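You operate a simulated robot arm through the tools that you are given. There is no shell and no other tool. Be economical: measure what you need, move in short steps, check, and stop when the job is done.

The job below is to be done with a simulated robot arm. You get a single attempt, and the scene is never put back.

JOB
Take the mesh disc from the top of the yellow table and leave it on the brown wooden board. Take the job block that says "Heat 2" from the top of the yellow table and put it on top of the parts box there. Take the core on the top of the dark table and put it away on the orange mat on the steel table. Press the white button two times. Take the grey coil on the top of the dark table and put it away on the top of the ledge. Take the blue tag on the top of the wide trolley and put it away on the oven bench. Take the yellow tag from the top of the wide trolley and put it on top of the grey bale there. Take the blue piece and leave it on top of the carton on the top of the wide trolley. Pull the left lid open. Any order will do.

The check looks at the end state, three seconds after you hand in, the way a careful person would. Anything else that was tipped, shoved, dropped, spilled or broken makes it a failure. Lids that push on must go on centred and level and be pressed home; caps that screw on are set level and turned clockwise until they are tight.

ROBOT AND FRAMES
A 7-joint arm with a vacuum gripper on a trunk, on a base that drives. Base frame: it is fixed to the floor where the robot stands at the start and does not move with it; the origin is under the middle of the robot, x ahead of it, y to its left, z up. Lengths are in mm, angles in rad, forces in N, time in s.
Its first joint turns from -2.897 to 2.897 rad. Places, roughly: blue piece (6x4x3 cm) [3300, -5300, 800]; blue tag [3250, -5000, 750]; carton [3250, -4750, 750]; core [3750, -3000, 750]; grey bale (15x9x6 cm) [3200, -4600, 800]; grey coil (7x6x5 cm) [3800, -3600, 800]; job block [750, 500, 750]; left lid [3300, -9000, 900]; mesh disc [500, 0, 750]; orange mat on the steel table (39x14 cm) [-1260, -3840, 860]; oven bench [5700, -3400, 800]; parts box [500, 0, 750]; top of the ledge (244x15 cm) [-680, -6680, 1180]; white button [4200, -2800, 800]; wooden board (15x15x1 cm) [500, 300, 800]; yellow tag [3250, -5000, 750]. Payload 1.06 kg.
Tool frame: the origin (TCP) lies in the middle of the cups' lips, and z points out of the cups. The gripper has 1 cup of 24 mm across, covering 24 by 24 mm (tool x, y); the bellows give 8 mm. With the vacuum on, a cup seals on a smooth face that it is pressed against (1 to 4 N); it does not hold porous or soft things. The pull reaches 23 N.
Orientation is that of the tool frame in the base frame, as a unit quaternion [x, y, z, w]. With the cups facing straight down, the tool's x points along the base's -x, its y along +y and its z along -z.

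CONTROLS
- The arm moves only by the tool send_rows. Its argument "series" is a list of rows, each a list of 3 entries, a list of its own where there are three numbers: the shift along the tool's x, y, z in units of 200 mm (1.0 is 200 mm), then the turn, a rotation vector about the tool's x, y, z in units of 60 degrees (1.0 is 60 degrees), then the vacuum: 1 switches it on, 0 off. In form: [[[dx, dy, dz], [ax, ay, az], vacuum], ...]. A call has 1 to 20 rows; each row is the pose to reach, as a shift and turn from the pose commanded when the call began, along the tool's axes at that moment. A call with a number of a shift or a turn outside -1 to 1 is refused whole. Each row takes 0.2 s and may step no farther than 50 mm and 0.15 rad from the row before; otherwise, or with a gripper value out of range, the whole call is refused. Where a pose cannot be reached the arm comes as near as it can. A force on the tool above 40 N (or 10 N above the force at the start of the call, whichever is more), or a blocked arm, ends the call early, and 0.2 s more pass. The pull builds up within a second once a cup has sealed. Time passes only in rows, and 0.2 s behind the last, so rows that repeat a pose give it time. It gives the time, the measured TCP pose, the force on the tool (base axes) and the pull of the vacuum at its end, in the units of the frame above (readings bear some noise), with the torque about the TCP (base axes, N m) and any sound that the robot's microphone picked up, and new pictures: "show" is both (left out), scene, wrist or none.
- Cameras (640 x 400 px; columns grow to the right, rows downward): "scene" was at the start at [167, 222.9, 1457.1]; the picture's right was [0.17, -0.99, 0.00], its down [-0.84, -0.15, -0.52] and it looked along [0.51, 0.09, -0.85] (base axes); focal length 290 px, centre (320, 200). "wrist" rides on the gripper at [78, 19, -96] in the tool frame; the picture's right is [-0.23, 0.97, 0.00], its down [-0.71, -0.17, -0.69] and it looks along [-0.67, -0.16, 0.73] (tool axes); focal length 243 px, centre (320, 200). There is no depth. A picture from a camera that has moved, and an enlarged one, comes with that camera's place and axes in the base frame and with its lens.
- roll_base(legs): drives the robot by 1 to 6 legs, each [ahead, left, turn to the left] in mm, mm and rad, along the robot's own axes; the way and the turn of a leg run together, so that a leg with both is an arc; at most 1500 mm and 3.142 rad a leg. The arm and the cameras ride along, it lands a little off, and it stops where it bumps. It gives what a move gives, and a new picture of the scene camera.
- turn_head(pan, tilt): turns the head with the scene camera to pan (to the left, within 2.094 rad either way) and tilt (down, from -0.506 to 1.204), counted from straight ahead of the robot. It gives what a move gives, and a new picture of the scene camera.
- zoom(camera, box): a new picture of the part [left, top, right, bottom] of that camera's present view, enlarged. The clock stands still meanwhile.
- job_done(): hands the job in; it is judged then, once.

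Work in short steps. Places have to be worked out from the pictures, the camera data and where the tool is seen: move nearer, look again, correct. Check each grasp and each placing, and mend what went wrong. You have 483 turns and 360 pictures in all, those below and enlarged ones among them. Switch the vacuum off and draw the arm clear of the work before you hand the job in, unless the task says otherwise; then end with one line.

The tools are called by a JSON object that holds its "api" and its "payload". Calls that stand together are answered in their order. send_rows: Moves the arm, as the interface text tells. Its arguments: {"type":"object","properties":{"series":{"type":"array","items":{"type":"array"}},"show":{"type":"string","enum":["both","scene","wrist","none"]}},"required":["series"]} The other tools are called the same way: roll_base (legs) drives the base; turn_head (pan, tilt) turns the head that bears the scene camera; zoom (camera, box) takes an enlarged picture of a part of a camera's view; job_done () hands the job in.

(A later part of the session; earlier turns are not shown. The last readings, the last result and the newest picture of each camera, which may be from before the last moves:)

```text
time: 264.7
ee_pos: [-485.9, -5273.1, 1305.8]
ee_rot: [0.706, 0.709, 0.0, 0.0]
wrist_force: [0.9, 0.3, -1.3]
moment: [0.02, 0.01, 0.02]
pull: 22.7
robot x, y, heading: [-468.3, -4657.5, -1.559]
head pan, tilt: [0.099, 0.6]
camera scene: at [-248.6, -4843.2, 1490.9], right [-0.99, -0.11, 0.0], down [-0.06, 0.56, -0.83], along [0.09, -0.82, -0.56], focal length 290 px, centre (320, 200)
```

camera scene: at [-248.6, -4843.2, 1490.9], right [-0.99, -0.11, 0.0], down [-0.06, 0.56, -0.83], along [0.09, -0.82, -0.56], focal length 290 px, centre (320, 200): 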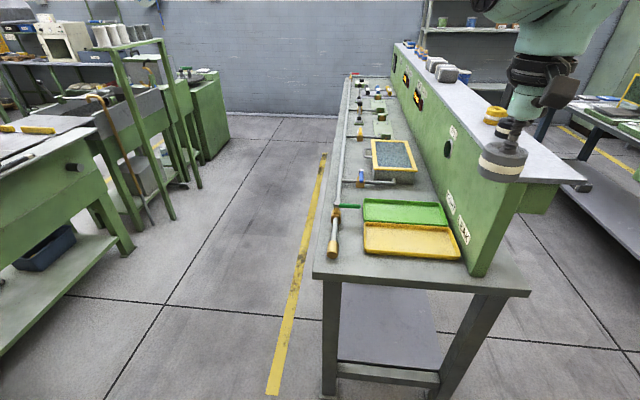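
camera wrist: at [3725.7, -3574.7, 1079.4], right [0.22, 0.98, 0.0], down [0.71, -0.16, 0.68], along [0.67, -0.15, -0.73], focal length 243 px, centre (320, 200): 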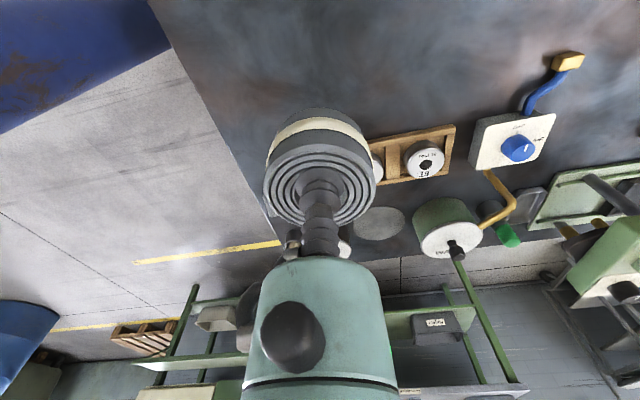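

Ledge end: x −628…−750, starting y≈−5420. Drive forward 280.

{"api": "roll_base", "payload": {"legs": [[280, 0, -0.01]]}}

{"api": "turn_head", "payload": {"pan": -0.2, "tilt": 0.6}}

{"api": "zoom", "payload": {"camera": "wrist", "box": [0, 0, 640, 400]}}

```text
time: 266.7
ee_pos: [-493.1, -5553.4, 1304.6]
ee_rot: [0.709, 0.705, 0.001, 0.0]
wrist_force: [0.4, 0.0, -0.2]
moment: [0.0, 0.02, -0.01]
pull: 22.9
robot x, y, heading: [-469.8, -4938.4, -1.577]
head pan, tilt: [0.099, 0.6]
camera scene: at [-250.5, -5127.1, 1490.9], right [-1.0, -0.1, 0.0], down [-0.05, 0.56, -0.83], along [0.08, -0.82, -0.57], focal length 290 px, centre (320, 200)
```

scene: 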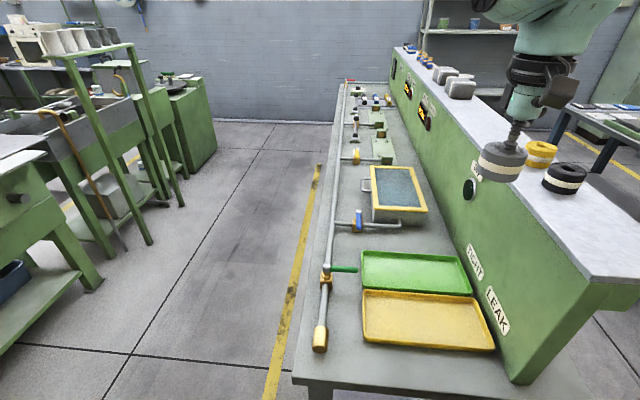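

```text
time: 267.5
ee_pos: [-493.3, -5553.9, 1304.6]
ee_rot: [0.709, 0.705, 0.001, 0.0]
wrist_force: [0.7, -0.2, -1.7]
moment: [-0.01, 0.02, -0.01]
pull: 22.5
robot x, y, heading: [-469.7, -4939.1, -1.574]
head pan, tilt: [-0.201, 0.6]
camera scene: at [-276.8, -5125.6, 1490.9], right [-0.98, 0.2, 0.0], down [0.11, 0.55, -0.83], along [-0.17, -0.81, -0.56], focal length 290 px, centre (320, 200)
```

scene: 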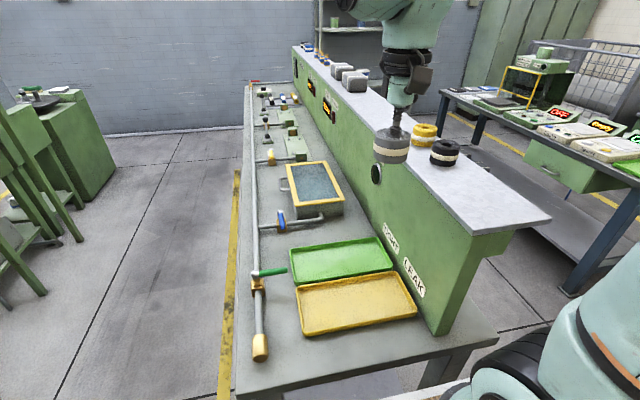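

```text
1.00 times, centred on (320, 200) of wrist (not enlarged: the box is as wide or as high as the picture)
camera zoom: at [-473.9, -5476.8, 1401.2], right [0.97, -0.24, 0.0], down [-0.18, -0.71, 0.68], along [-0.17, -0.66, -0.73], focal length 243 px, centre (320, 200)
```

zoom: 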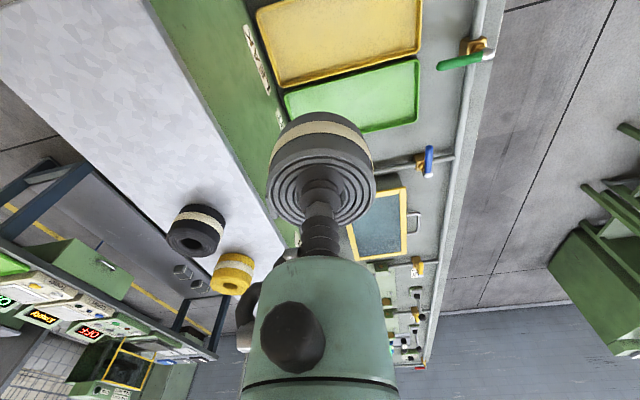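

Free spot at about (−675,−5528). Move over it at height.

{"api": "send_rows", "payload": {"series": [[[0.03, -0.2, 0], [0, 0, 0], 1], [[0.06, -0.4, 0], [0, 0, 0], 1], [[0.09, -0.6, 0], [0, 0, 0], 1], [[0.13, -0.8, 0], [0, 0, 0], 1], [[0.13, -0.91, 0.1], [0, 0, 0], 1], [[0.13, -0.91, 0.2], [0, 0, 0], 1], [[0.13, -0.91, 0.2], [0, 0, 0], 1]], "show": "both"}}

```text
time: 269.1
ee_pos: [-674.7, -5526.0, 1263.9]
ee_rot: [0.71, 0.704, 0.001, 0.0]
wrist_force: [-0.3, 0.4, -0.9]
moment: [0.02, -0.01, 0.0]
pull: 23.0
robot x, y, heading: [-472.6, -4941.9, -1.576]
head pan, tilt: [-0.201, 0.6]
camera scene: at [-276.9, -5125.6, 1490.9], right [-0.98, 0.2, 0.0], down [0.12, 0.55, -0.83], along [-0.17, -0.81, -0.56], focal length 290 px, centre (320, 200)
camera wrist: at [-656.1, -5448.7, 1360.1], right [0.97, -0.24, 0.0], down [-0.18, -0.71, 0.68], along [-0.17, -0.66, -0.73], focal length 243 px, centre (320, 200)
```

scene: 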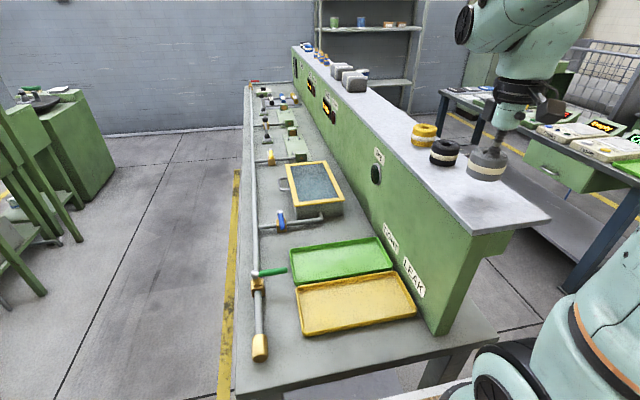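
wrist: 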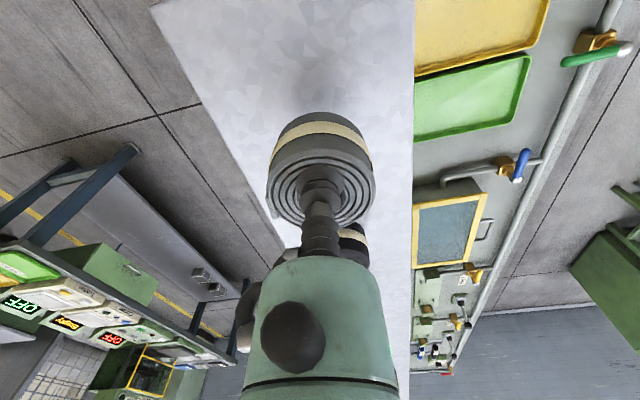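

{"api": "send_rows", "payload": {"series": [[[0, 0, 0.05], [0, 0, 0], 1], [[0, 0, 0.09], [0, 0, 0], 1], [[0, 0, 0.12], [0, 0, 0], 1], [[0, 0, 0.12], [0, 0, 0], 1]], "show": "none"}}

{"api": "zoom", "payload": {"camera": "scene", "box": [400, 90, 560, 240]}}

```text
time: 270.1
ee_pos: [-674.5, -5525.8, 1240.8]
ee_rot: [0.71, 0.704, 0.0, -0.001]
wrist_force: [0.3, -0.1, -0.8]
moment: [0.01, 0.01, 0.0]
pull: 22.8
robot x, y, heading: [-469.0, -4939.7, -1.573]
head pan, tilt: [-0.201, 0.6]
```

```text
2.67 times, centred on (480, 165) of scene
camera zoom: at [-276.9, -5125.6, 1490.9], right [-0.98, 0.2, 0.0], down [0.12, 0.55, -0.83], along [-0.17, -0.81, -0.56], focal length 773 px, centre (-107, 293)
```

zoom: 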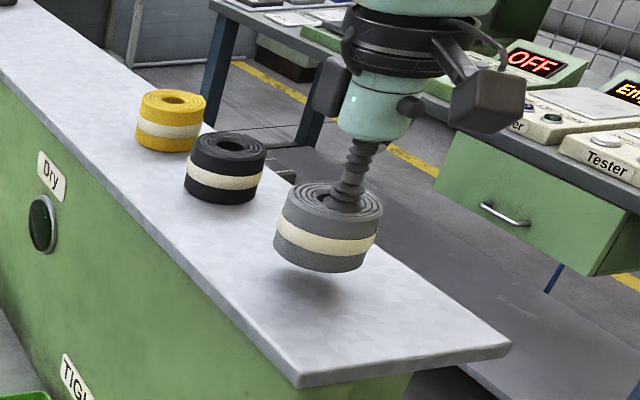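

{"api": "send_rows", "payload": {"series": [[[0, 0, 0.02], [0, 0, 0], 1], [[0, 0, 0.04], [0, 0, 0], 1], [[0, 0, 0.04], [0, 0, 0], 1]], "show": "none"}}

```text
time: 270.9
ee_pos: [-675.3, -5526.0, 1232.0]
ee_rot: [0.71, 0.705, 0.0, -0.001]
wrist_force: [0.4, 0.6, -2.0]
moment: [0.0, 0.0, 0.02]
pull: 23.4
robot x, y, heading: [-468.3, -4940.6, -1.572]
head pan, tilt: [-0.201, 0.6]
```

{"api": "send_rows", "payload": {"series": [[[0, 0, 0.015], [0, 0, 0], 1], [[0, 0, 0.03], [0, 0, 0], 1], [[0, 0, 0.03], [0, 0, 0], 1]], "show": "none"}}

{"api": "zoom", "payload": {"camera": "scene", "box": [400, 90, 560, 240]}}

```text
time: 271.7
ee_pos: [-674.5, -5527.0, 1226.2]
ee_rot: [0.709, 0.705, 0.002, -0.001]
wrist_force: [0.3, 0.2, -1.5]
moment: [-0.01, 0.04, -0.01]
pull: 22.8
robot x, y, heading: [-466.4, -4938.8, -1.57]
head pan, tilt: [-0.201, 0.6]
```

```text
2.67 times, centred on (480, 165) of scene
camera zoom: at [-276.9, -5125.6, 1490.9], right [-0.98, 0.2, 0.0], down [0.12, 0.55, -0.83], along [-0.17, -0.81, -0.56], focal length 773 px, centre (-107, 293)
```

zoom: 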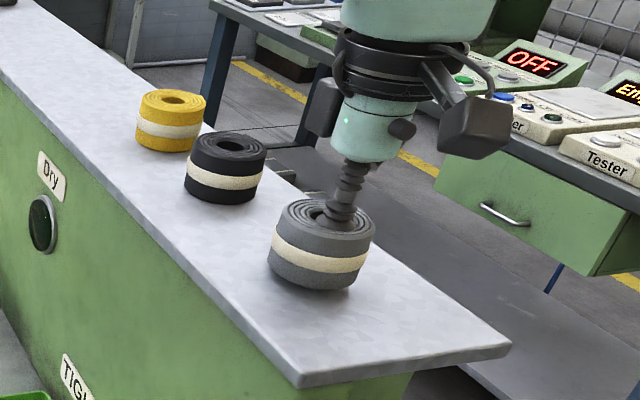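

Very near contact. Two more small steps.

{"api": "send_rows", "payload": {"series": [[[0, 0, 0.01], [0, 0, 0], 1], [[0, 0, 0.02], [0, 0, 0], 1], [[0, 0, 0.02], [0, 0, 0], 1]], "show": "none"}}

```text
time: 272.5
ee_pos: [-675.4, -5527.3, 1222.1]
ee_rot: [0.71, 0.704, 0.001, -0.001]
wrist_force: [0.3, -0.9, -1.1]
moment: [0.04, 0.0, -0.02]
pull: 23.0
robot x, y, heading: [-464.7, -4940.0, -1.574]
head pan, tilt: [-0.201, 0.6]
```

{"api": "send_rows", "payload": {"series": [[[0, 0, 0.01], [0, 0, 0], 1], [[0, 0, 0.02], [0, 0, 0], 1], [[0, 0, 0.02], [0, 0, 0], 1]], "show": "none"}}

```text
time: 273.3
ee_pos: [-675.1, -5527.3, 1220.8]
ee_rot: [0.71, 0.704, 0.0, 0.0]
wrist_force: [0.5, 3.2, 7.0]
moment: [-0.04, -0.03, 0.04]
pull: 22.8
robot x, y, heading: [-468.2, -4940.7, -1.573]
head pan, tilt: [-0.201, 0.6]
```

Contact. Release and lift.

{"api": "send_rows", "payload": {"series": [[[0, 0, -0.005], [0, 0, 0], 0], [[0, 0, -0.005], [0, 0, 0], 0], [[0, 0, -0.005], [0, 0, 0], 0], [[0, 0, -0.01], [0, 0, 0], 0], [[0, 0, -0.1], [0, 0, 0], 0], [[0, 0, -0.3], [0, 0, 0], 0], [[0, 0, -0.5], [0, 0, 0], 0]], "show": "scene"}}

```text
time: 274.9
ee_pos: [-674.0, -5527.0, 1319.5]
ee_rot: [0.709, 0.705, 0.001, 0.0]
wrist_force: [0.3, 0.5, 1.1]
moment: [0.0, -0.02, 0.01]
pull: 0.0
robot x, y, heading: [-471.3, -4939.4, -1.573]
head pan, tilt: [-0.201, 0.6]
camera scene: at [-276.9, -5125.8, 1490.9], right [-0.98, 0.2, 0.0], down [0.12, 0.55, -0.82], along [-0.17, -0.81, -0.57], focal length 290 px, centre (320, 200)
```

scene: 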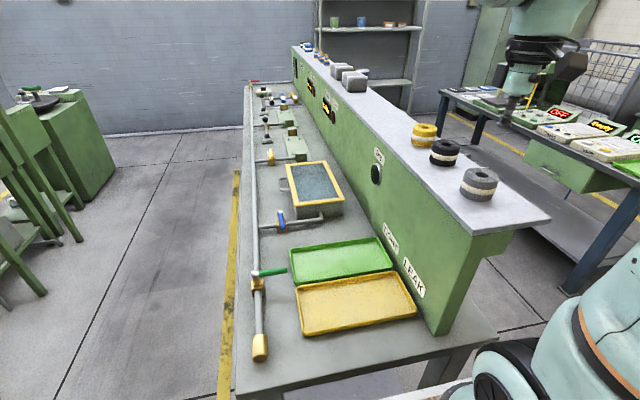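

Coil placed. Recenter the arm, back away, go east into the aisle and south to look for the left lid.

{"api": "send_rows", "payload": {"series": [[[0, 0.2, 0], [0, 0, 0], 0], [[0, 0.4, 0], [0, 0, 0], 0], [[0, 0.6, 0], [0, 0, 0], 0], [[0, 0.8, 0], [0, 0, 0], 0], [[0, 1, 0], [0, 0, 0], 0]], "show": "none"}}

{"api": "roll_base", "payload": {"legs": [[-250, 0, 0], [0, 900, 0], [1200, 0, 0]]}}

{"api": "turn_head", "payload": {"pan": 0.5, "tilt": 0.3}}

```text
time: 276.1
ee_pos: [-474.6, -5528.8, 1319.3]
ee_rot: [0.71, 0.704, 0.001, 0.001]
wrist_force: [-0.4, -0.2, 0.4]
moment: [0.01, 0.01, 0.0]
pull: 0.1
robot x, y, heading: [-471.8, -4942.0, -1.571]
head pan, tilt: [-0.201, 0.6]
```

```text
time: 287.9
ee_pos: [426.0, -6469.5, 1318.1]
ee_rot: [0.709, 0.705, 0.001, 0.0]
wrist_force: [0.1, -0.4, 0.5]
moment: [-0.01, 0.01, 0.01]
pull: 0.0
robot x, y, heading: [433.1, -5879.7, -1.578]
head pan, tilt: [-0.201, 0.6]
camera scene: at [621.6, -6065.9, 1490.9], right [-0.98, 0.2, 0.0], down [0.11, 0.55, -0.83], along [-0.17, -0.81, -0.56], focal length 290 px, centre (320, 200)
```

scene: 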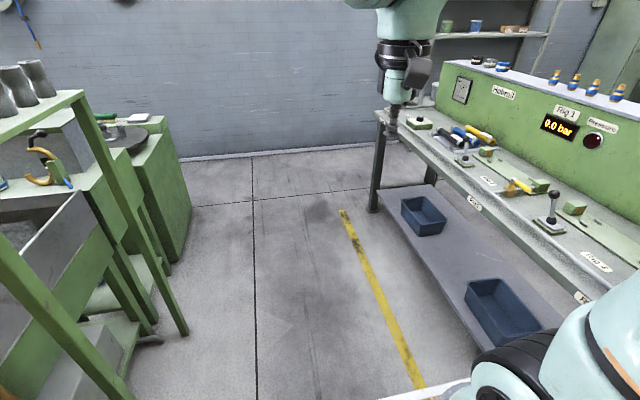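

```text
time: 288.9
ee_pos: [425.4, -6469.0, 1317.4]
ee_rot: [0.709, 0.706, 0.0, 0.0]
wrist_force: [1.0, -0.1, -0.4]
moment: [0.0, 0.01, 0.02]
pull: 0.0
robot x, y, heading: [432.7, -5879.2, -1.568]
head pan, tilt: [0.499, 0.3]
camera scene: at [683.8, -6061.4, 1518.4], right [-0.88, -0.48, 0.0], down [-0.14, 0.26, -0.96], along [0.46, -0.84, -0.3], focal length 290 px, centre (320, 200)
```

scene: 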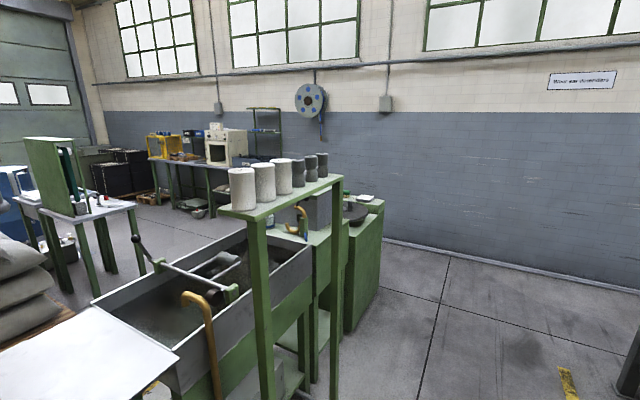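

The lid bench lies along the far wall; a corridor south of the green cabinet leads there. Drive on, turn to face east, and look.

{"api": "roll_base", "payload": {"legs": [[1500, 0, 0], [600, 0, 0], [0, 0, 1.57]]}}

{"api": "turn_head", "payload": {"pan": -0.2, "tilt": 0.5}}

```text
time: 303.2
ee_pos: [1022.6, -7982.7, 1317.9]
ee_rot: [0.0, 1.0, 0.0, -0.001]
wrist_force: [-0.9, 1.0, 0.4]
moment: [-0.02, 0.0, -0.02]
pull: 0.0
robot x, y, heading: [434.9, -7985.9, 0.008]
head pan, tilt: [0.499, 0.3]
camera scene: at [614.7, -7724.9, 1518.4], right [0.48, -0.88, 0.0], down [-0.26, -0.14, -0.96], along [0.84, 0.46, -0.3], focal length 290 px, centre (320, 200)
```

scene: 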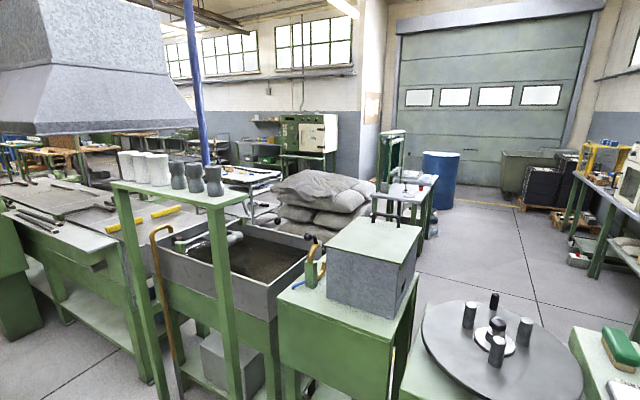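

```text
time: 304.3
ee_pos: [1021.4, -7983.2, 1318.7]
ee_rot: [-0.001, 1.0, 0.0, 0.0]
wrist_force: [-0.9, -0.4, 0.3]
moment: [0.0, 0.02, 0.05]
pull: 0.0
robot x, y, heading: [431.9, -7979.2, 0.004]
head pan, tilt: [-0.201, 0.499]
camera scene: at [622.2, -7787.7, 1500.0], right [-0.19, -0.98, 0.0], down [-0.47, 0.09, -0.88], along [0.86, -0.17, -0.48], focal length 290 px, centre (320, 200)
```

scene: 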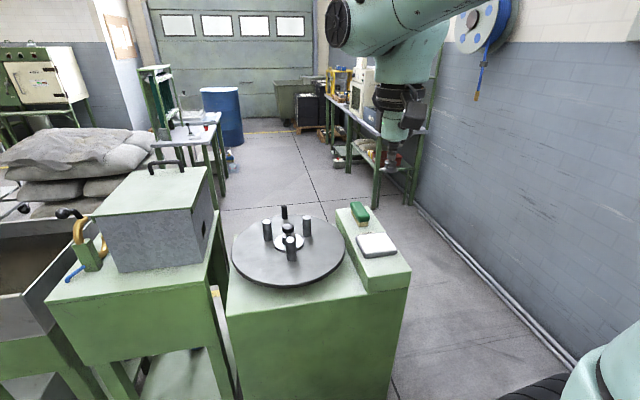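

Corridor is ~1.1 m wide. Move right to y≈−8650, then ahead.

{"api": "roll_base", "payload": {"legs": [[0, -680, -0.004], [1400, 0, 0]]}}

{"api": "turn_head", "payload": {"pan": 0.0, "tilt": 0.4}}

```text
time: 314.6
ee_pos: [2429.7, -8633.6, 1318.5]
ee_rot: [-0.009, 1.0, 0.0, -0.001]
wrist_force: [-0.2, -0.5, 0.3]
moment: [0.02, 0.01, -0.03]
pull: 0.0
robot x, y, heading: [1836.8, -8644.4, 0.017]
head pan, tilt: [-0.201, 0.499]
camera scene: at [2025.1, -8445.7, 1500.0], right [-0.18, -0.98, 0.0], down [-0.47, 0.09, -0.88], along [0.86, -0.16, -0.48], focal length 290 px, centre (320, 200)
```

scene: 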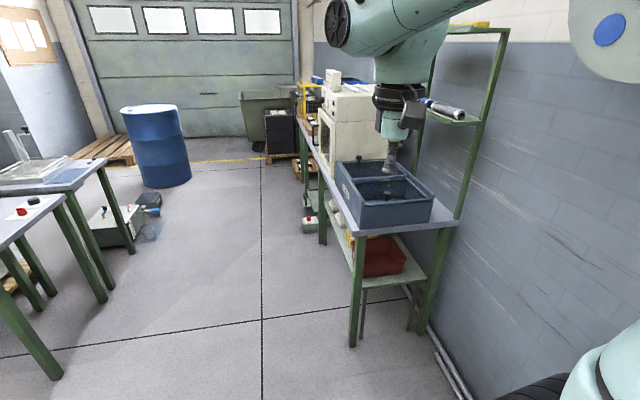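

```text
time: 315.3
ee_pos: [2428.5, -8634.1, 1318.4]
ee_rot: [-0.009, 1.0, 0.0, -0.001]
wrist_force: [-0.2, 0.3, -0.4]
moment: [-0.04, -0.01, -0.02]
pull: 0.1
robot x, y, heading: [1840.9, -8639.6, 0.022]
head pan, tilt: [0.0, 0.4]
camera scene: at [2028.2, -8427.5, 1509.1], right [0.02, -1.0, 0.0], down [-0.39, -0.01, -0.92], along [0.92, 0.02, -0.39], focal length 290 px, centre (320, 200)
```

scene: 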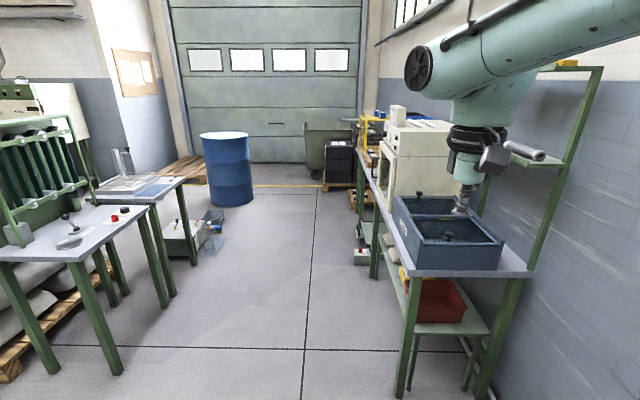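

The blue-grey bath on the bench has two lids with knobs. Drive to (3200,−8200) and turn to face it.

{"api": "roll_base", "payload": {"legs": [[1330, 440, 0], [0, 0, -1.59]]}}

{"api": "turn_head", "payload": {"pan": 0.0, "tilt": 0.65}}

```text
time: 326.2
ee_pos: [3171.4, -8762.1, 1318.6]
ee_rot: [0.702, 0.712, 0.001, 0.0]
wrist_force: [-0.8, -0.2, -0.1]
moment: [-0.01, 0.01, -0.01]
pull: 0.0
robot x, y, heading: [3166.2, -8171.5, -1.555]
head pan, tilt: [0.0, 0.4]
camera scene: at [3377.9, -8359.5, 1509.1], right [-1.0, -0.02, 0.0], down [-0.01, 0.39, -0.92], along [0.02, -0.92, -0.39], focal length 290 px, centre (320, 200)
```

scene: 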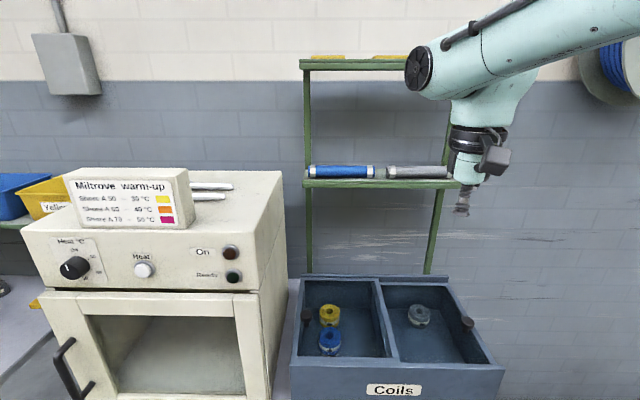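

```text
time: 326.9
ee_pos: [3172.6, -8761.0, 1318.1]
ee_rot: [0.701, 0.713, 0.0, 0.0]
wrist_force: [-0.2, 0.3, 0.2]
moment: [0.02, 0.0, -0.02]
pull: 0.1
robot x, y, heading: [3162.6, -8170.7, -1.554]
head pan, tilt: [0.0, 0.649]
camera scene: at [3377.9, -8353.7, 1486.7], right [-1.0, -0.02, 0.0], down [-0.01, 0.6, -0.8], along [0.01, -0.8, -0.6], focal length 290 px, centre (320, 200)
```

scene: 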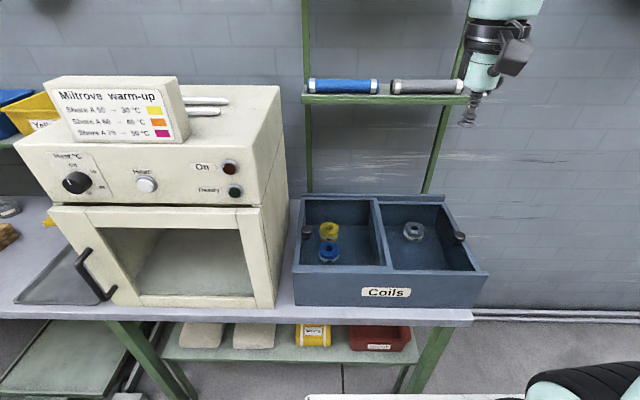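

{"api": "zoom", "payload": {"camera": "scene", "box": [280, 180, 500, 320]}}

{"api": "zoom", "payload": {"camera": "wrist", "box": [0, 0, 640, 400]}}

```text
2.86 times, centred on (390, 250) of scene
camera zoom: at [3377.9, -8353.7, 1486.7], right [-1.0, -0.02, 0.0], down [-0.01, 0.6, -0.8], along [0.01, -0.8, -0.6], focal length 828 px, centre (120, 57)
```

zoom: 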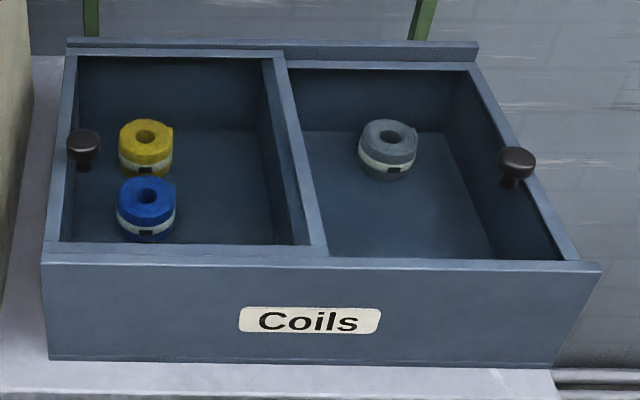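

```text
1.00 times, centred on (320, 200) of wrist (not enlarged: the box is as wide or as high as the picture)
camera zoom: at [3188.9, -8683.6, 1414.7], right [0.98, -0.22, 0.0], down [-0.16, -0.71, 0.68], along [-0.15, -0.67, -0.73], focal length 243 px, centre (320, 200)
```

zoom: 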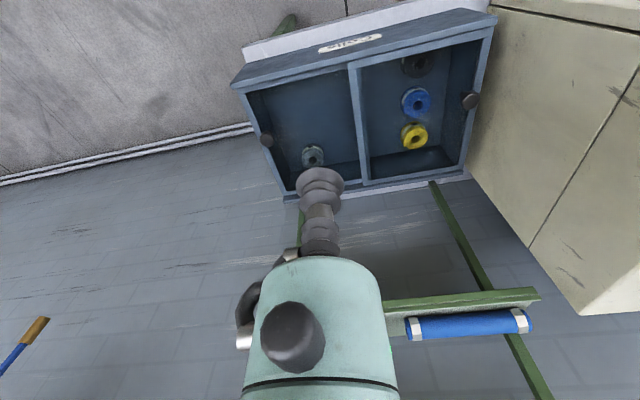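

Two sliding-looking glass lids with knobs; left knob ≈(3418,−8912,972). Move closer for a wrist view.

{"api": "send_rows", "payload": {"series": [[[0, 0.2, 0.1], [0, 0, 0], 0], [[0, 0.4, 0.3], [0, 0, 0], 0], [[0, 0.6, 0.45], [0, 0, 0], 0], [[0, 0.8, 0.6], [0, 0, 0], 0], [[0, 1, 0.75], [0, 0, 0], 0], [[0, 1, 0.95], [0, 0, 0], 0], [[0, 1, 0.95], [0, 0, 0], 0]], "show": "wrist"}}

{"api": "zoom", "payload": {"camera": "wrist", "box": [200, 0, 480, 175]}}

```text
refused: row 2 steps farther than a row can; nothing moved
```

```text
2.29 times, centred on (340, 88) of wrist
camera zoom: at [3188.9, -8683.6, 1414.7], right [0.98, -0.22, 0.0], down [-0.16, -0.71, 0.68], along [-0.15, -0.67, -0.73], focal length 555 px, centre (274, 457)
```

zoom: 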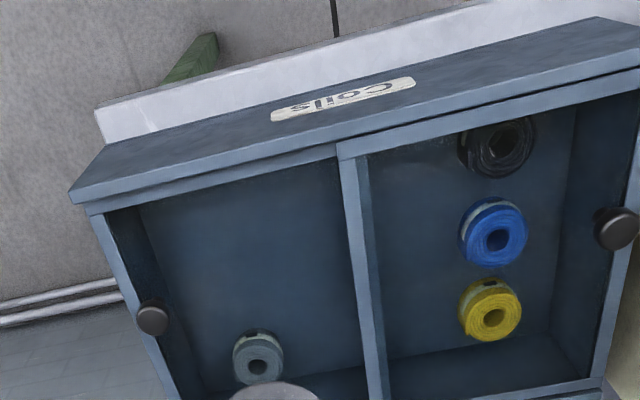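

{"api": "send_rows", "payload": {"series": [[[0, 0.17, 0.15], [0, 0, 0], 0], [[0, 0.34, 0.3], [0, 0, 0], 0], [[0, 0.51, 0.45], [0, 0, 0], 0], [[0, 0.68, 0.6], [0, 0, 0], 0], [[0, 0.85, 0.75], [0, 0, 0], 0], [[0, 1, 0.9], [0, 0, 0], 0], [[0, 1, 1], [0, 0, 0], 0]], "show": "wrist"}}

{"api": "zoom", "payload": {"camera": "scene", "box": [280, 180, 500, 320]}}

```text
time: 328.5
ee_pos: [3371.8, -8759.0, 1117.5]
ee_rot: [0.702, 0.712, 0.0, 0.0]
wrist_force: [0.2, 0.8, 0.4]
moment: [0.01, -0.01, 0.0]
pull: 0.1
robot x, y, heading: [3162.9, -8172.2, -1.551]
head pan, tilt: [0.0, 0.649]
camera wrist: at [3389.2, -8680.9, 1214.4], right [0.98, -0.22, 0.0], down [-0.16, -0.71, 0.68], along [-0.15, -0.67, -0.73], focal length 243 px, centre (320, 200)
```

wrist: 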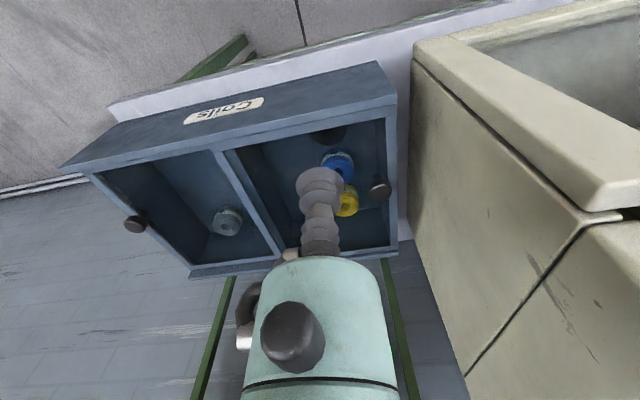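

```text
2.86 times, centred on (390, 250) of scene
camera zoom: at [3377.7, -8353.4, 1486.7], right [-1.0, -0.02, 0.0], down [-0.01, 0.6, -0.8], along [0.01, -0.8, -0.6], focal length 828 px, centre (120, 57)
```

zoom: 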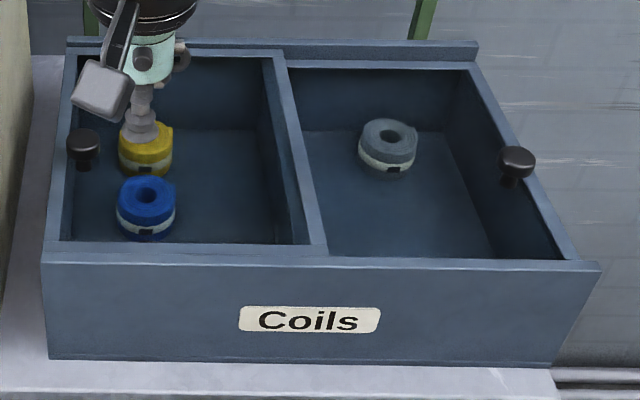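

Move above the left knob, keeping clear of the oven wall (x≈3489).

{"api": "send_rows", "payload": {"series": [[[-0.2, 0.06, 0], [0, 0, 0], 0], [[-0.4, 0.12, 0], [0, 0, 0], 0], [[-0.6, 0.18, 0], [0, 0, 0], 0], [[-0.72, 0.22, 0.1], [0, 0, 0], 0], [[-0.72, 0.22, 0.3], [0, 0, 0], 0], [[-0.72, 0.22, 0.4], [0, 0, 0], 0], [[-0.72, 0.22, 0.4], [0, 0, 0], 0]], "show": "both"}}

{"api": "zoom", "payload": {"camera": "scene", "box": [260, 160, 420, 280]}}

```text
time: 330.1
ee_pos: [3416.8, -8901.8, 1038.3]
ee_rot: [0.701, 0.713, 0.001, 0.0]
wrist_force: [0.2, -0.6, 0.0]
moment: [0.01, 0.01, 0.03]
pull: 0.1
robot x, y, heading: [3162.6, -8175.1, -1.554]
head pan, tilt: [0.0, 0.649]
camera scene: at [3377.9, -8353.6, 1486.6], right [-1.0, -0.02, 0.0], down [-0.01, 0.6, -0.8], along [0.01, -0.8, -0.6], focal length 290 px, centre (320, 200)
camera wrist: at [3434.8, -8823.7, 1134.3], right [0.98, -0.22, 0.0], down [-0.16, -0.71, 0.68], along [-0.15, -0.67, -0.73], focal length 243 px, centre (320, 200)
```

scene: 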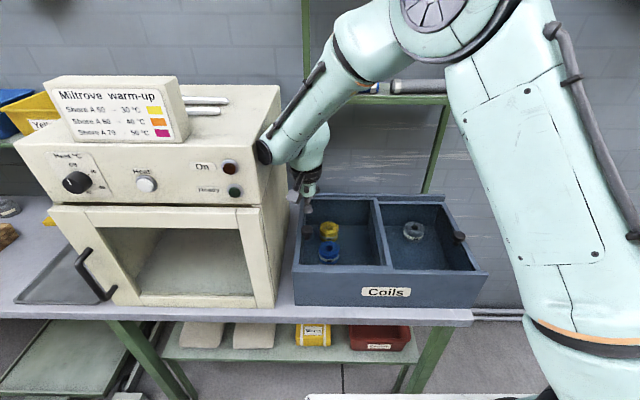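
wrist: 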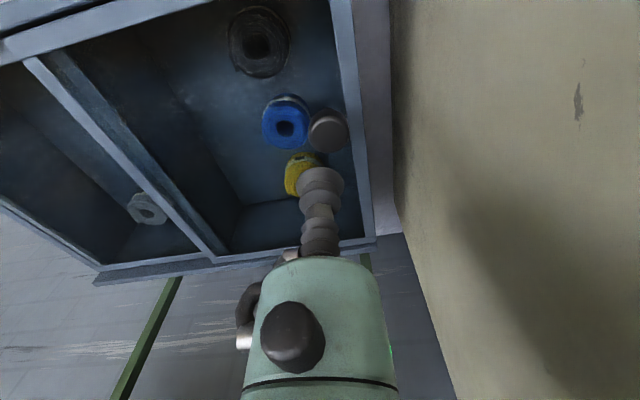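

```text
3.33 times, centred on (340, 220) of scene
camera zoom: at [3377.9, -8353.6, 1486.6], right [-1.0, -0.02, 0.0], down [-0.01, 0.6, -0.8], along [0.01, -0.8, -0.6], focal length 966 px, centre (253, 133)
```

zoom: 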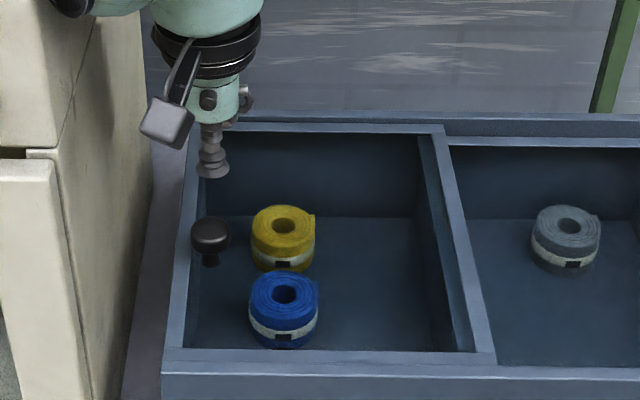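

Knob top ≈(3420,−8900,985), under the cup. Descend with vacuum on.

{"api": "send_rows", "payload": {"series": [[[0, 0.015, 0.12], [0, 0, 0], 1], [[0, 0.015, 0.22], [0, 0, 0], 1], [[0, 0.015, 0.25], [0, 0, 0], 1], [[0, 0.015, 0.265], [0, 0, 0], 1], [[0, 0.015, 0.265], [0, 0, 0], 1]], "show": "none"}}

{"api": "zoom", "payload": {"camera": "scene", "box": [280, 180, 360, 240]}}

```text
time: 331.3
ee_pos: [3419.1, -8900.3, 985.1]
ee_rot: [0.701, 0.713, 0.001, 0.0]
wrist_force: [0.2, -0.9, -0.3]
moment: [0.02, 0.01, 0.0]
pull: 0.0
robot x, y, heading: [3165.4, -8172.2, -1.554]
head pan, tilt: [0.0, 0.649]
```

```text
6.67 times, centred on (320, 210) of scene
camera zoom: at [3377.6, -8353.6, 1486.7], right [-1.0, -0.02, 0.0], down [-0.01, 0.6, -0.8], along [0.01, -0.8, -0.6], focal length 1932 px, centre (320, 133)
```

zoom: 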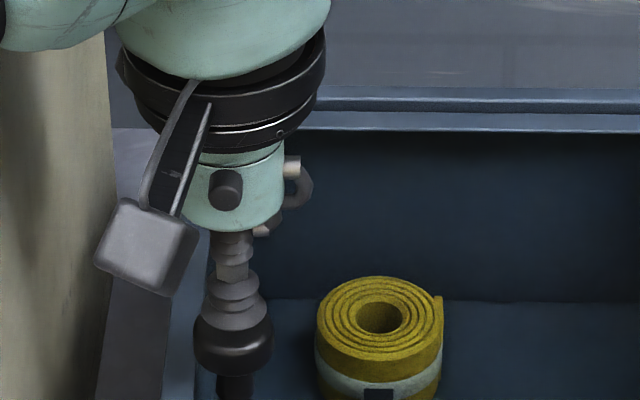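

{"api": "send_rows", "payload": {"series": [[[0, 0, 0.015], [0, 0, 0], 1], [[0, 0, 0.03], [0, 0, 0], 1], [[0, 0, 0.03], [0, 0, 0], 1], [[0, 0, 0.03], [0, 0, 0], 1]], "show": "wrist"}}

{"api": "zoom", "payload": {"camera": "scene", "box": [280, 180, 360, 240]}}

```text
time: 332.3
ee_pos: [3419.5, -8900.2, 980.3]
ee_rot: [0.702, 0.712, 0.0, 0.001]
wrist_force: [0.6, -0.2, 0.0]
moment: [-0.02, 0.0, -0.02]
pull: 0.1
robot x, y, heading: [3161.3, -8172.7, -1.55]
head pan, tilt: [0.0, 0.649]
camera wrist: at [3437.1, -8823.1, 1076.1], right [0.98, -0.22, 0.0], down [-0.16, -0.71, 0.68], along [-0.15, -0.67, -0.73], focal length 243 px, centre (320, 200)
```

wrist: 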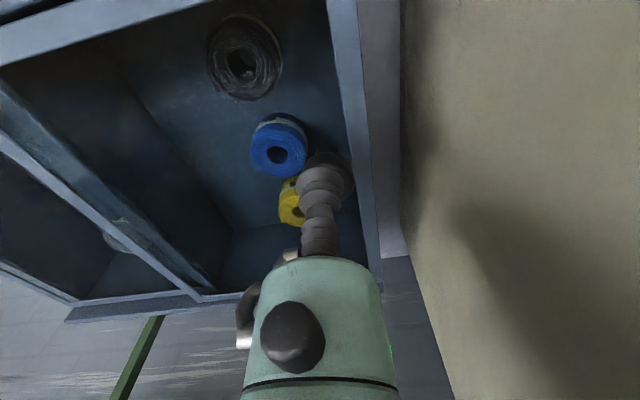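

```text
6.67 times, centred on (320, 210) of scene
camera zoom: at [3376.9, -8353.4, 1486.8], right [-1.0, -0.02, 0.0], down [-0.01, 0.6, -0.8], along [0.01, -0.8, -0.6], focal length 1932 px, centre (320, 133)
```

zoom: 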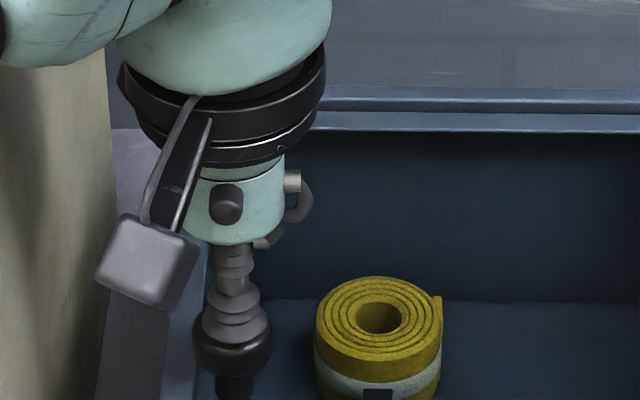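

{"api": "send_rows", "payload": {"series": [[[0, 0.01, 0.01], [0, 0, 0], 1], [[0, 0.01, 0.02], [0, 0, 0], 1], [[0, 0.01, 0.03], [0, 0, 0], 1], [[0, 0.01, 0.03], [0, 0, 0], 1], [[0, 0.01, 0.03], [0, 0, 0], 1]], "show": "none"}}

```text
time: 333.5
ee_pos: [3419.8, -8902.2, 975.8]
ee_rot: [0.703, 0.711, 0.001, 0.001]
wrist_force: [-0.2, -0.1, 0.1]
moment: [0.03, 0.03, -0.01]
pull: 0.0
robot x, y, heading: [3165.8, -8169.8, -1.55]
head pan, tilt: [0.0, 0.649]
```

{"api": "send_rows", "payload": {"series": [[[0, 0, 0.01], [0, 0, 0], 1], [[0, 0, 0.02], [0, 0, 0], 1], [[0, 0, 0.03], [0, 0, 0], 1], [[0, 0, 0.03], [0, 0, 0], 1], [[0, 0, 0.03], [0, 0, 0], 1]], "show": "none"}}

```text
time: 334.7
ee_pos: [3419.2, -8900.8, 969.1]
ee_rot: [0.702, 0.712, 0.001, 0.002]
wrist_force: [0.4, -1.1, 0.3]
moment: [0.01, -0.03, 0.01]
pull: 0.0
robot x, y, heading: [3164.4, -8170.1, -1.552]
head pan, tilt: [0.0, 0.649]
```

{"api": "zoom", "payload": {"camera": "scene", "box": [280, 190, 360, 250]}}

{"api": "zoom", "payload": {"camera": "wrist", "box": [260, 120, 380, 220]}}

```text
6.67 times, centred on (320, 220) of scene
camera zoom: at [3373.2, -8351.7, 1487.6], right [-1.0, -0.02, 0.0], down [-0.01, 0.6, -0.8], along [0.02, -0.8, -0.6], focal length 1932 px, centre (320, 67)
```

zoom: 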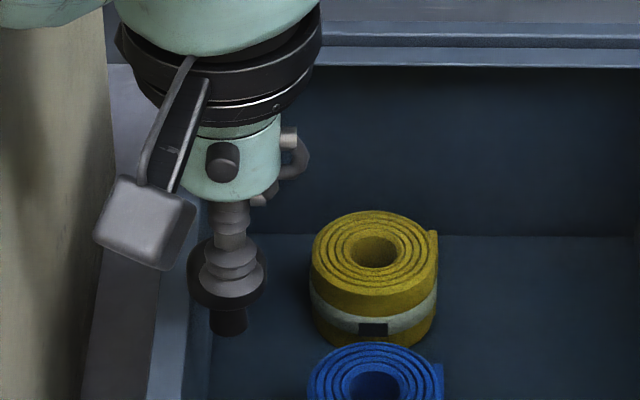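

```text
4.00 times, centred on (320, 170) of wrist
camera zoom: at [3436.1, -8822.7, 1065.8], right [0.97, -0.22, 0.0], down [-0.16, -0.71, 0.69], along [-0.15, -0.67, -0.73], focal length 970 px, centre (320, 320)
```

zoom: 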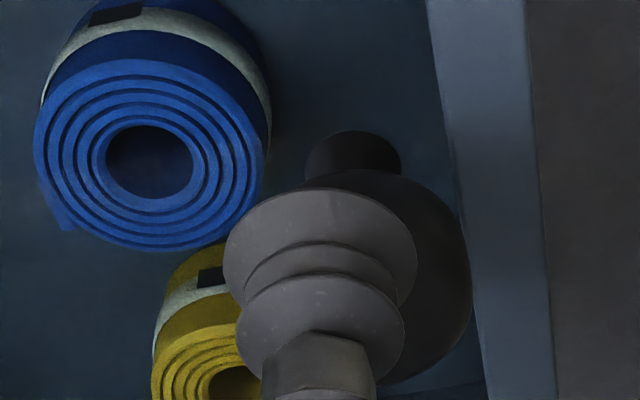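

No contact: the knob is lower and farther than estimated (≈(3421,−8914,962)). Rise a bit, shift forward 13 mm, look again.

{"api": "send_rows", "payload": {"series": [[[0, 0, -0.05], [0, 0, 0], 1], [[-0.03, 0.01, -0.08], [0, 0, 0], 1], [[-0.065, 0.015, -0.08], [0, 0, 0], 1], [[-0.065, 0.015, -0.08], [0, 0, 0], 1]], "show": "none"}}

{"api": "zoom", "payload": {"camera": "scene", "box": [280, 190, 360, 250]}}

{"api": "zoom", "payload": {"camera": "wrist", "box": [260, 100, 380, 220]}}

```text
time: 335.7
ee_pos: [3417.5, -8909.7, 983.2]
ee_rot: [0.702, 0.712, 0.001, -0.004]
wrist_force: [-0.1, -0.6, 0.2]
moment: [0.0, -0.02, 0.0]
pull: 0.0
robot x, y, heading: [3164.6, -8172.2, -1.556]
head pan, tilt: [0.0, 0.649]
```

```text
6.67 times, centred on (320, 220) of scene
camera zoom: at [3371.1, -8350.5, 1487.9], right [-1.0, -0.02, 0.0], down [-0.01, 0.6, -0.8], along [0.02, -0.8, -0.6], focal length 1932 px, centre (320, 67)
```

zoom: 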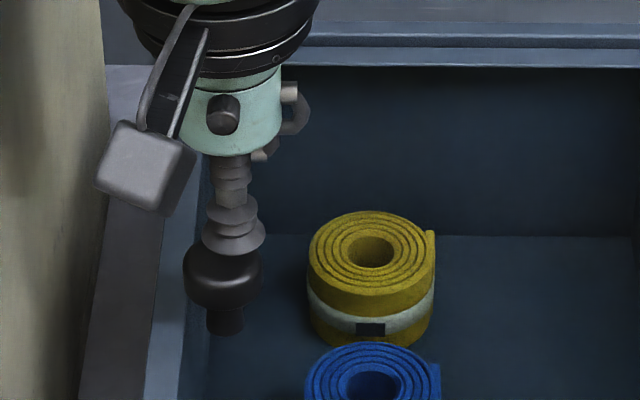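

```text
3.33 times, centred on (320, 160) of wrist
camera zoom: at [3434.6, -8832.3, 1079.9], right [0.97, -0.22, 0.0], down [-0.16, -0.71, 0.68], along [-0.15, -0.66, -0.73], focal length 809 px, centre (320, 333)
```

zoom: 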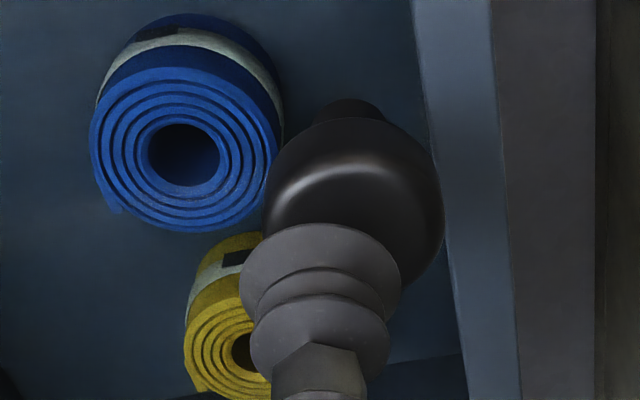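

The scene camera pose drifts slightly—the wrist link probably touches the oven. Retreat upward and to the right at once.

{"api": "send_rows", "payload": {"series": [[[0, -0.05, -0.15], [0, 0, 0], 0], [[0.03, -0.15, -0.35], [0, 0, 0], 0], [[0.06, -0.25, -0.55], [0, 0, 0], 0], [[0.1, -0.35, -0.75], [0, 0, 0], 0], [[0.25, -0.45, -0.9], [0, 0, 0], 0], [[0.4, -0.6, -0.95], [0, 0, 0], 0], [[0.55, -0.75, -0.95], [0, 0, 0], 0], [[0.7, -0.9, -0.95], [0, 0, 0], 0]], "show": "scene"}}

```text
time: 337.5
ee_pos: [3246.0, -8777.1, 1172.9]
ee_rot: [0.701, 0.713, 0.001, 0.0]
wrist_force: [-0.1, -0.1, -0.6]
moment: [0.02, 0.01, -0.03]
pull: 0.2
robot x, y, heading: [3166.7, -8173.3, -1.543]
head pan, tilt: [0.0, 0.649]
camera scene: at [3378.3, -8354.1, 1486.5], right [-1.0, -0.02, 0.0], down [-0.01, 0.6, -0.8], along [0.01, -0.8, -0.6], focal length 290 px, centre (320, 200)
```

scene: 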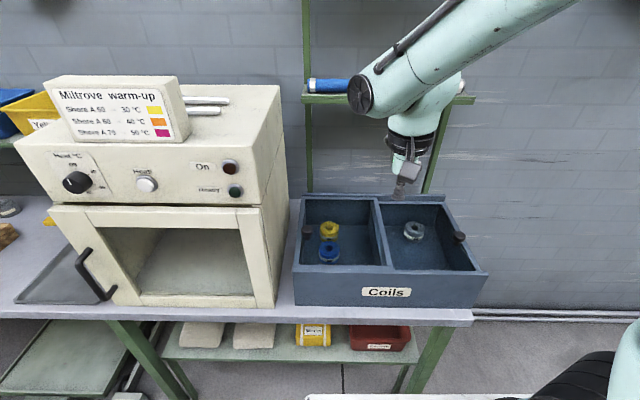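

Oven unmoved and the pose is back to normal. I reposition the base to the right side of the bench (heading east), so the wrist points away from the oven.

{"api": "send_rows", "payload": {"series": [[[0.1, -0.15, -0.1], [0, 0, 0], 0], [[0.2, -0.3, -0.2], [0, 0, 0], 0], [[0.3, -0.45, -0.3], [0, 0, 0], 0], [[0.3, -0.45, -0.4], [0, 0, 0], 0]], "show": "none"}}

{"api": "roll_base", "payload": {"legs": [[0, -440, 0], [0, 0, 1.55], [0, -325, 0]]}}

{"api": "turn_head", "payload": {"pan": -0.5, "tilt": 0.65}}

```text
time: 338.5
ee_pos: [3152.7, -8718.1, 1254.4]
ee_rot: [0.701, 0.713, 0.001, -0.001]
wrist_force: [0.4, 0.9, 0.5]
moment: [-0.01, -0.01, -0.05]
pull: 0.0
robot x, y, heading: [3165.0, -8169.8, -1.55]
head pan, tilt: [0.0, 0.649]
```

```text
time: 346.7
ee_pos: [3272.5, -8518.6, 1253.3]
ee_rot: [0.001, 1.0, 0.0, -0.001]
wrist_force: [1.0, -1.0, -0.2]
moment: [0.01, 0.04, -0.01]
pull: 0.0
robot x, y, heading: [2726.8, -8501.5, 0.003]
head pan, tilt: [0.0, 0.649]
camera scene: at [2911.8, -8287.9, 1486.6], right [0.0, -1.0, 0.0], down [-0.6, 0.0, -0.8], along [0.8, 0.0, -0.6], focal length 290 px, centre (320, 200)
```

scene: 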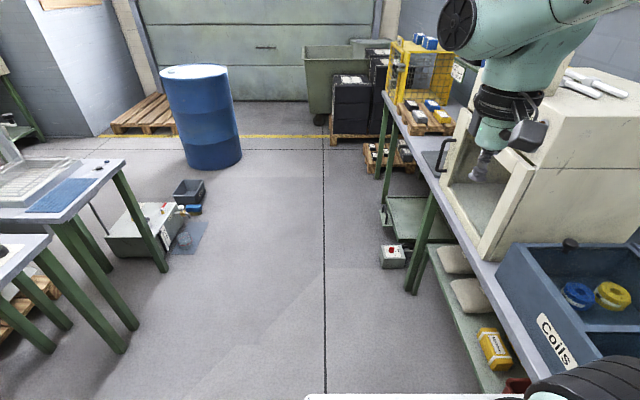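

```text
time: 347.6
ee_pos: [3271.6, -8519.8, 1254.1]
ee_rot: [-0.001, 1.0, -0.001, -0.001]
wrist_force: [-0.3, 0.0, 0.2]
moment: [0.01, 0.03, 0.05]
pull: 0.1
robot x, y, heading: [2724.0, -8497.6, 0.006]
head pan, tilt: [-0.499, 0.649]
camera scene: at [2901.3, -8329.4, 1486.6], right [-0.48, -0.88, 0.0], down [-0.53, 0.29, -0.8], along [0.7, -0.38, -0.6], focal length 290 px, centre (320, 200)
```

scene: 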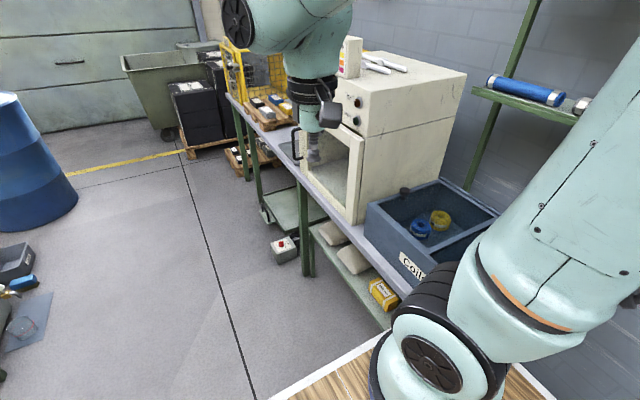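

Now approach the knob from this side: first over the box.

{"api": "send_rows", "payload": {"series": [[[0, -0.2, 0.1], [0, 0, 0], 0], [[0, -0.4, 0.2], [0, 0, 0], 0], [[0, -0.6, 0.3], [0, 0, 0], 0], [[0, -0.8, 0.4], [0, 0, 0], 0], [[0, -1, 0.5], [0, 0, 0], 0]], "show": "none"}}

{"api": "send_rows", "payload": {"series": [[[-0.1, -0.2, 0], [0, 0, 0], 0], [[-0.2, -0.4, 0], [0, 0, 0], 0], [[-0.3, -0.6, 0], [0, 0, 0], 0], [[-0.35, -0.8, 0.1], [0, 0, 0], 0], [[-0.4, -0.95, 0.25], [0, 0, 0], 0], [[-0.4, -0.95, 0.25], [0, 0, 0], 0]], "show": "both"}}

```text
time: 348.9
ee_pos: [3273.0, -8717.5, 1154.5]
ee_rot: [0.0, 1.0, 0.0, 0.0]
wrist_force: [-0.6, 0.6, -0.5]
moment: [0.01, -0.06, 0.04]
pull: 0.1
robot x, y, heading: [2726.2, -8498.9, 0.002]
head pan, tilt: [-0.499, 0.649]
```

```text
time: 350.2
ee_pos: [3350.8, -8910.8, 1102.2]
ee_rot: [0.0, 1.0, 0.0, 0.0]
wrist_force: [-0.4, -0.3, 0.5]
moment: [0.02, 0.01, -0.05]
pull: 0.0
robot x, y, heading: [2725.7, -8501.6, 0.001]
head pan, tilt: [-0.499, 0.649]
camera scene: at [2901.2, -8329.4, 1486.6], right [-0.48, -0.88, 0.0], down [-0.53, 0.29, -0.8], along [0.7, -0.38, -0.6], focal length 290 px, centre (320, 200)
camera wrist: at [3272.7, -8891.3, 1199.6], right [0.24, 0.97, 0.0], down [0.71, -0.17, 0.68], along [0.67, -0.16, -0.73], focal length 243 px, centre (320, 200)
```

scene: 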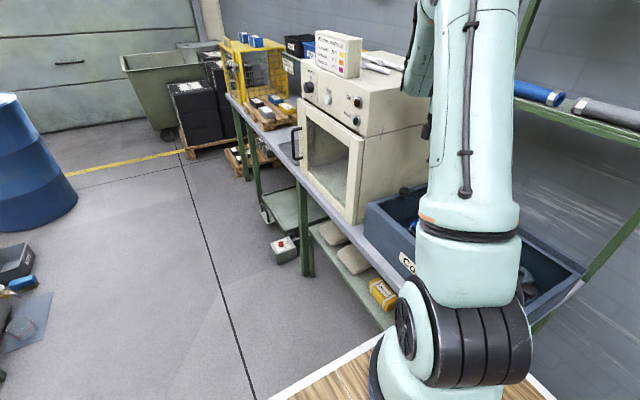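
wrist: 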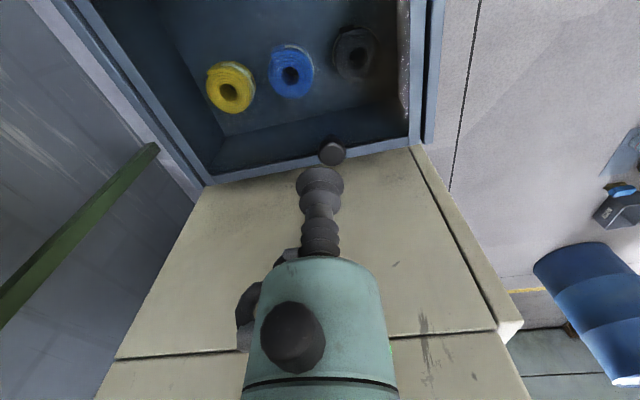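

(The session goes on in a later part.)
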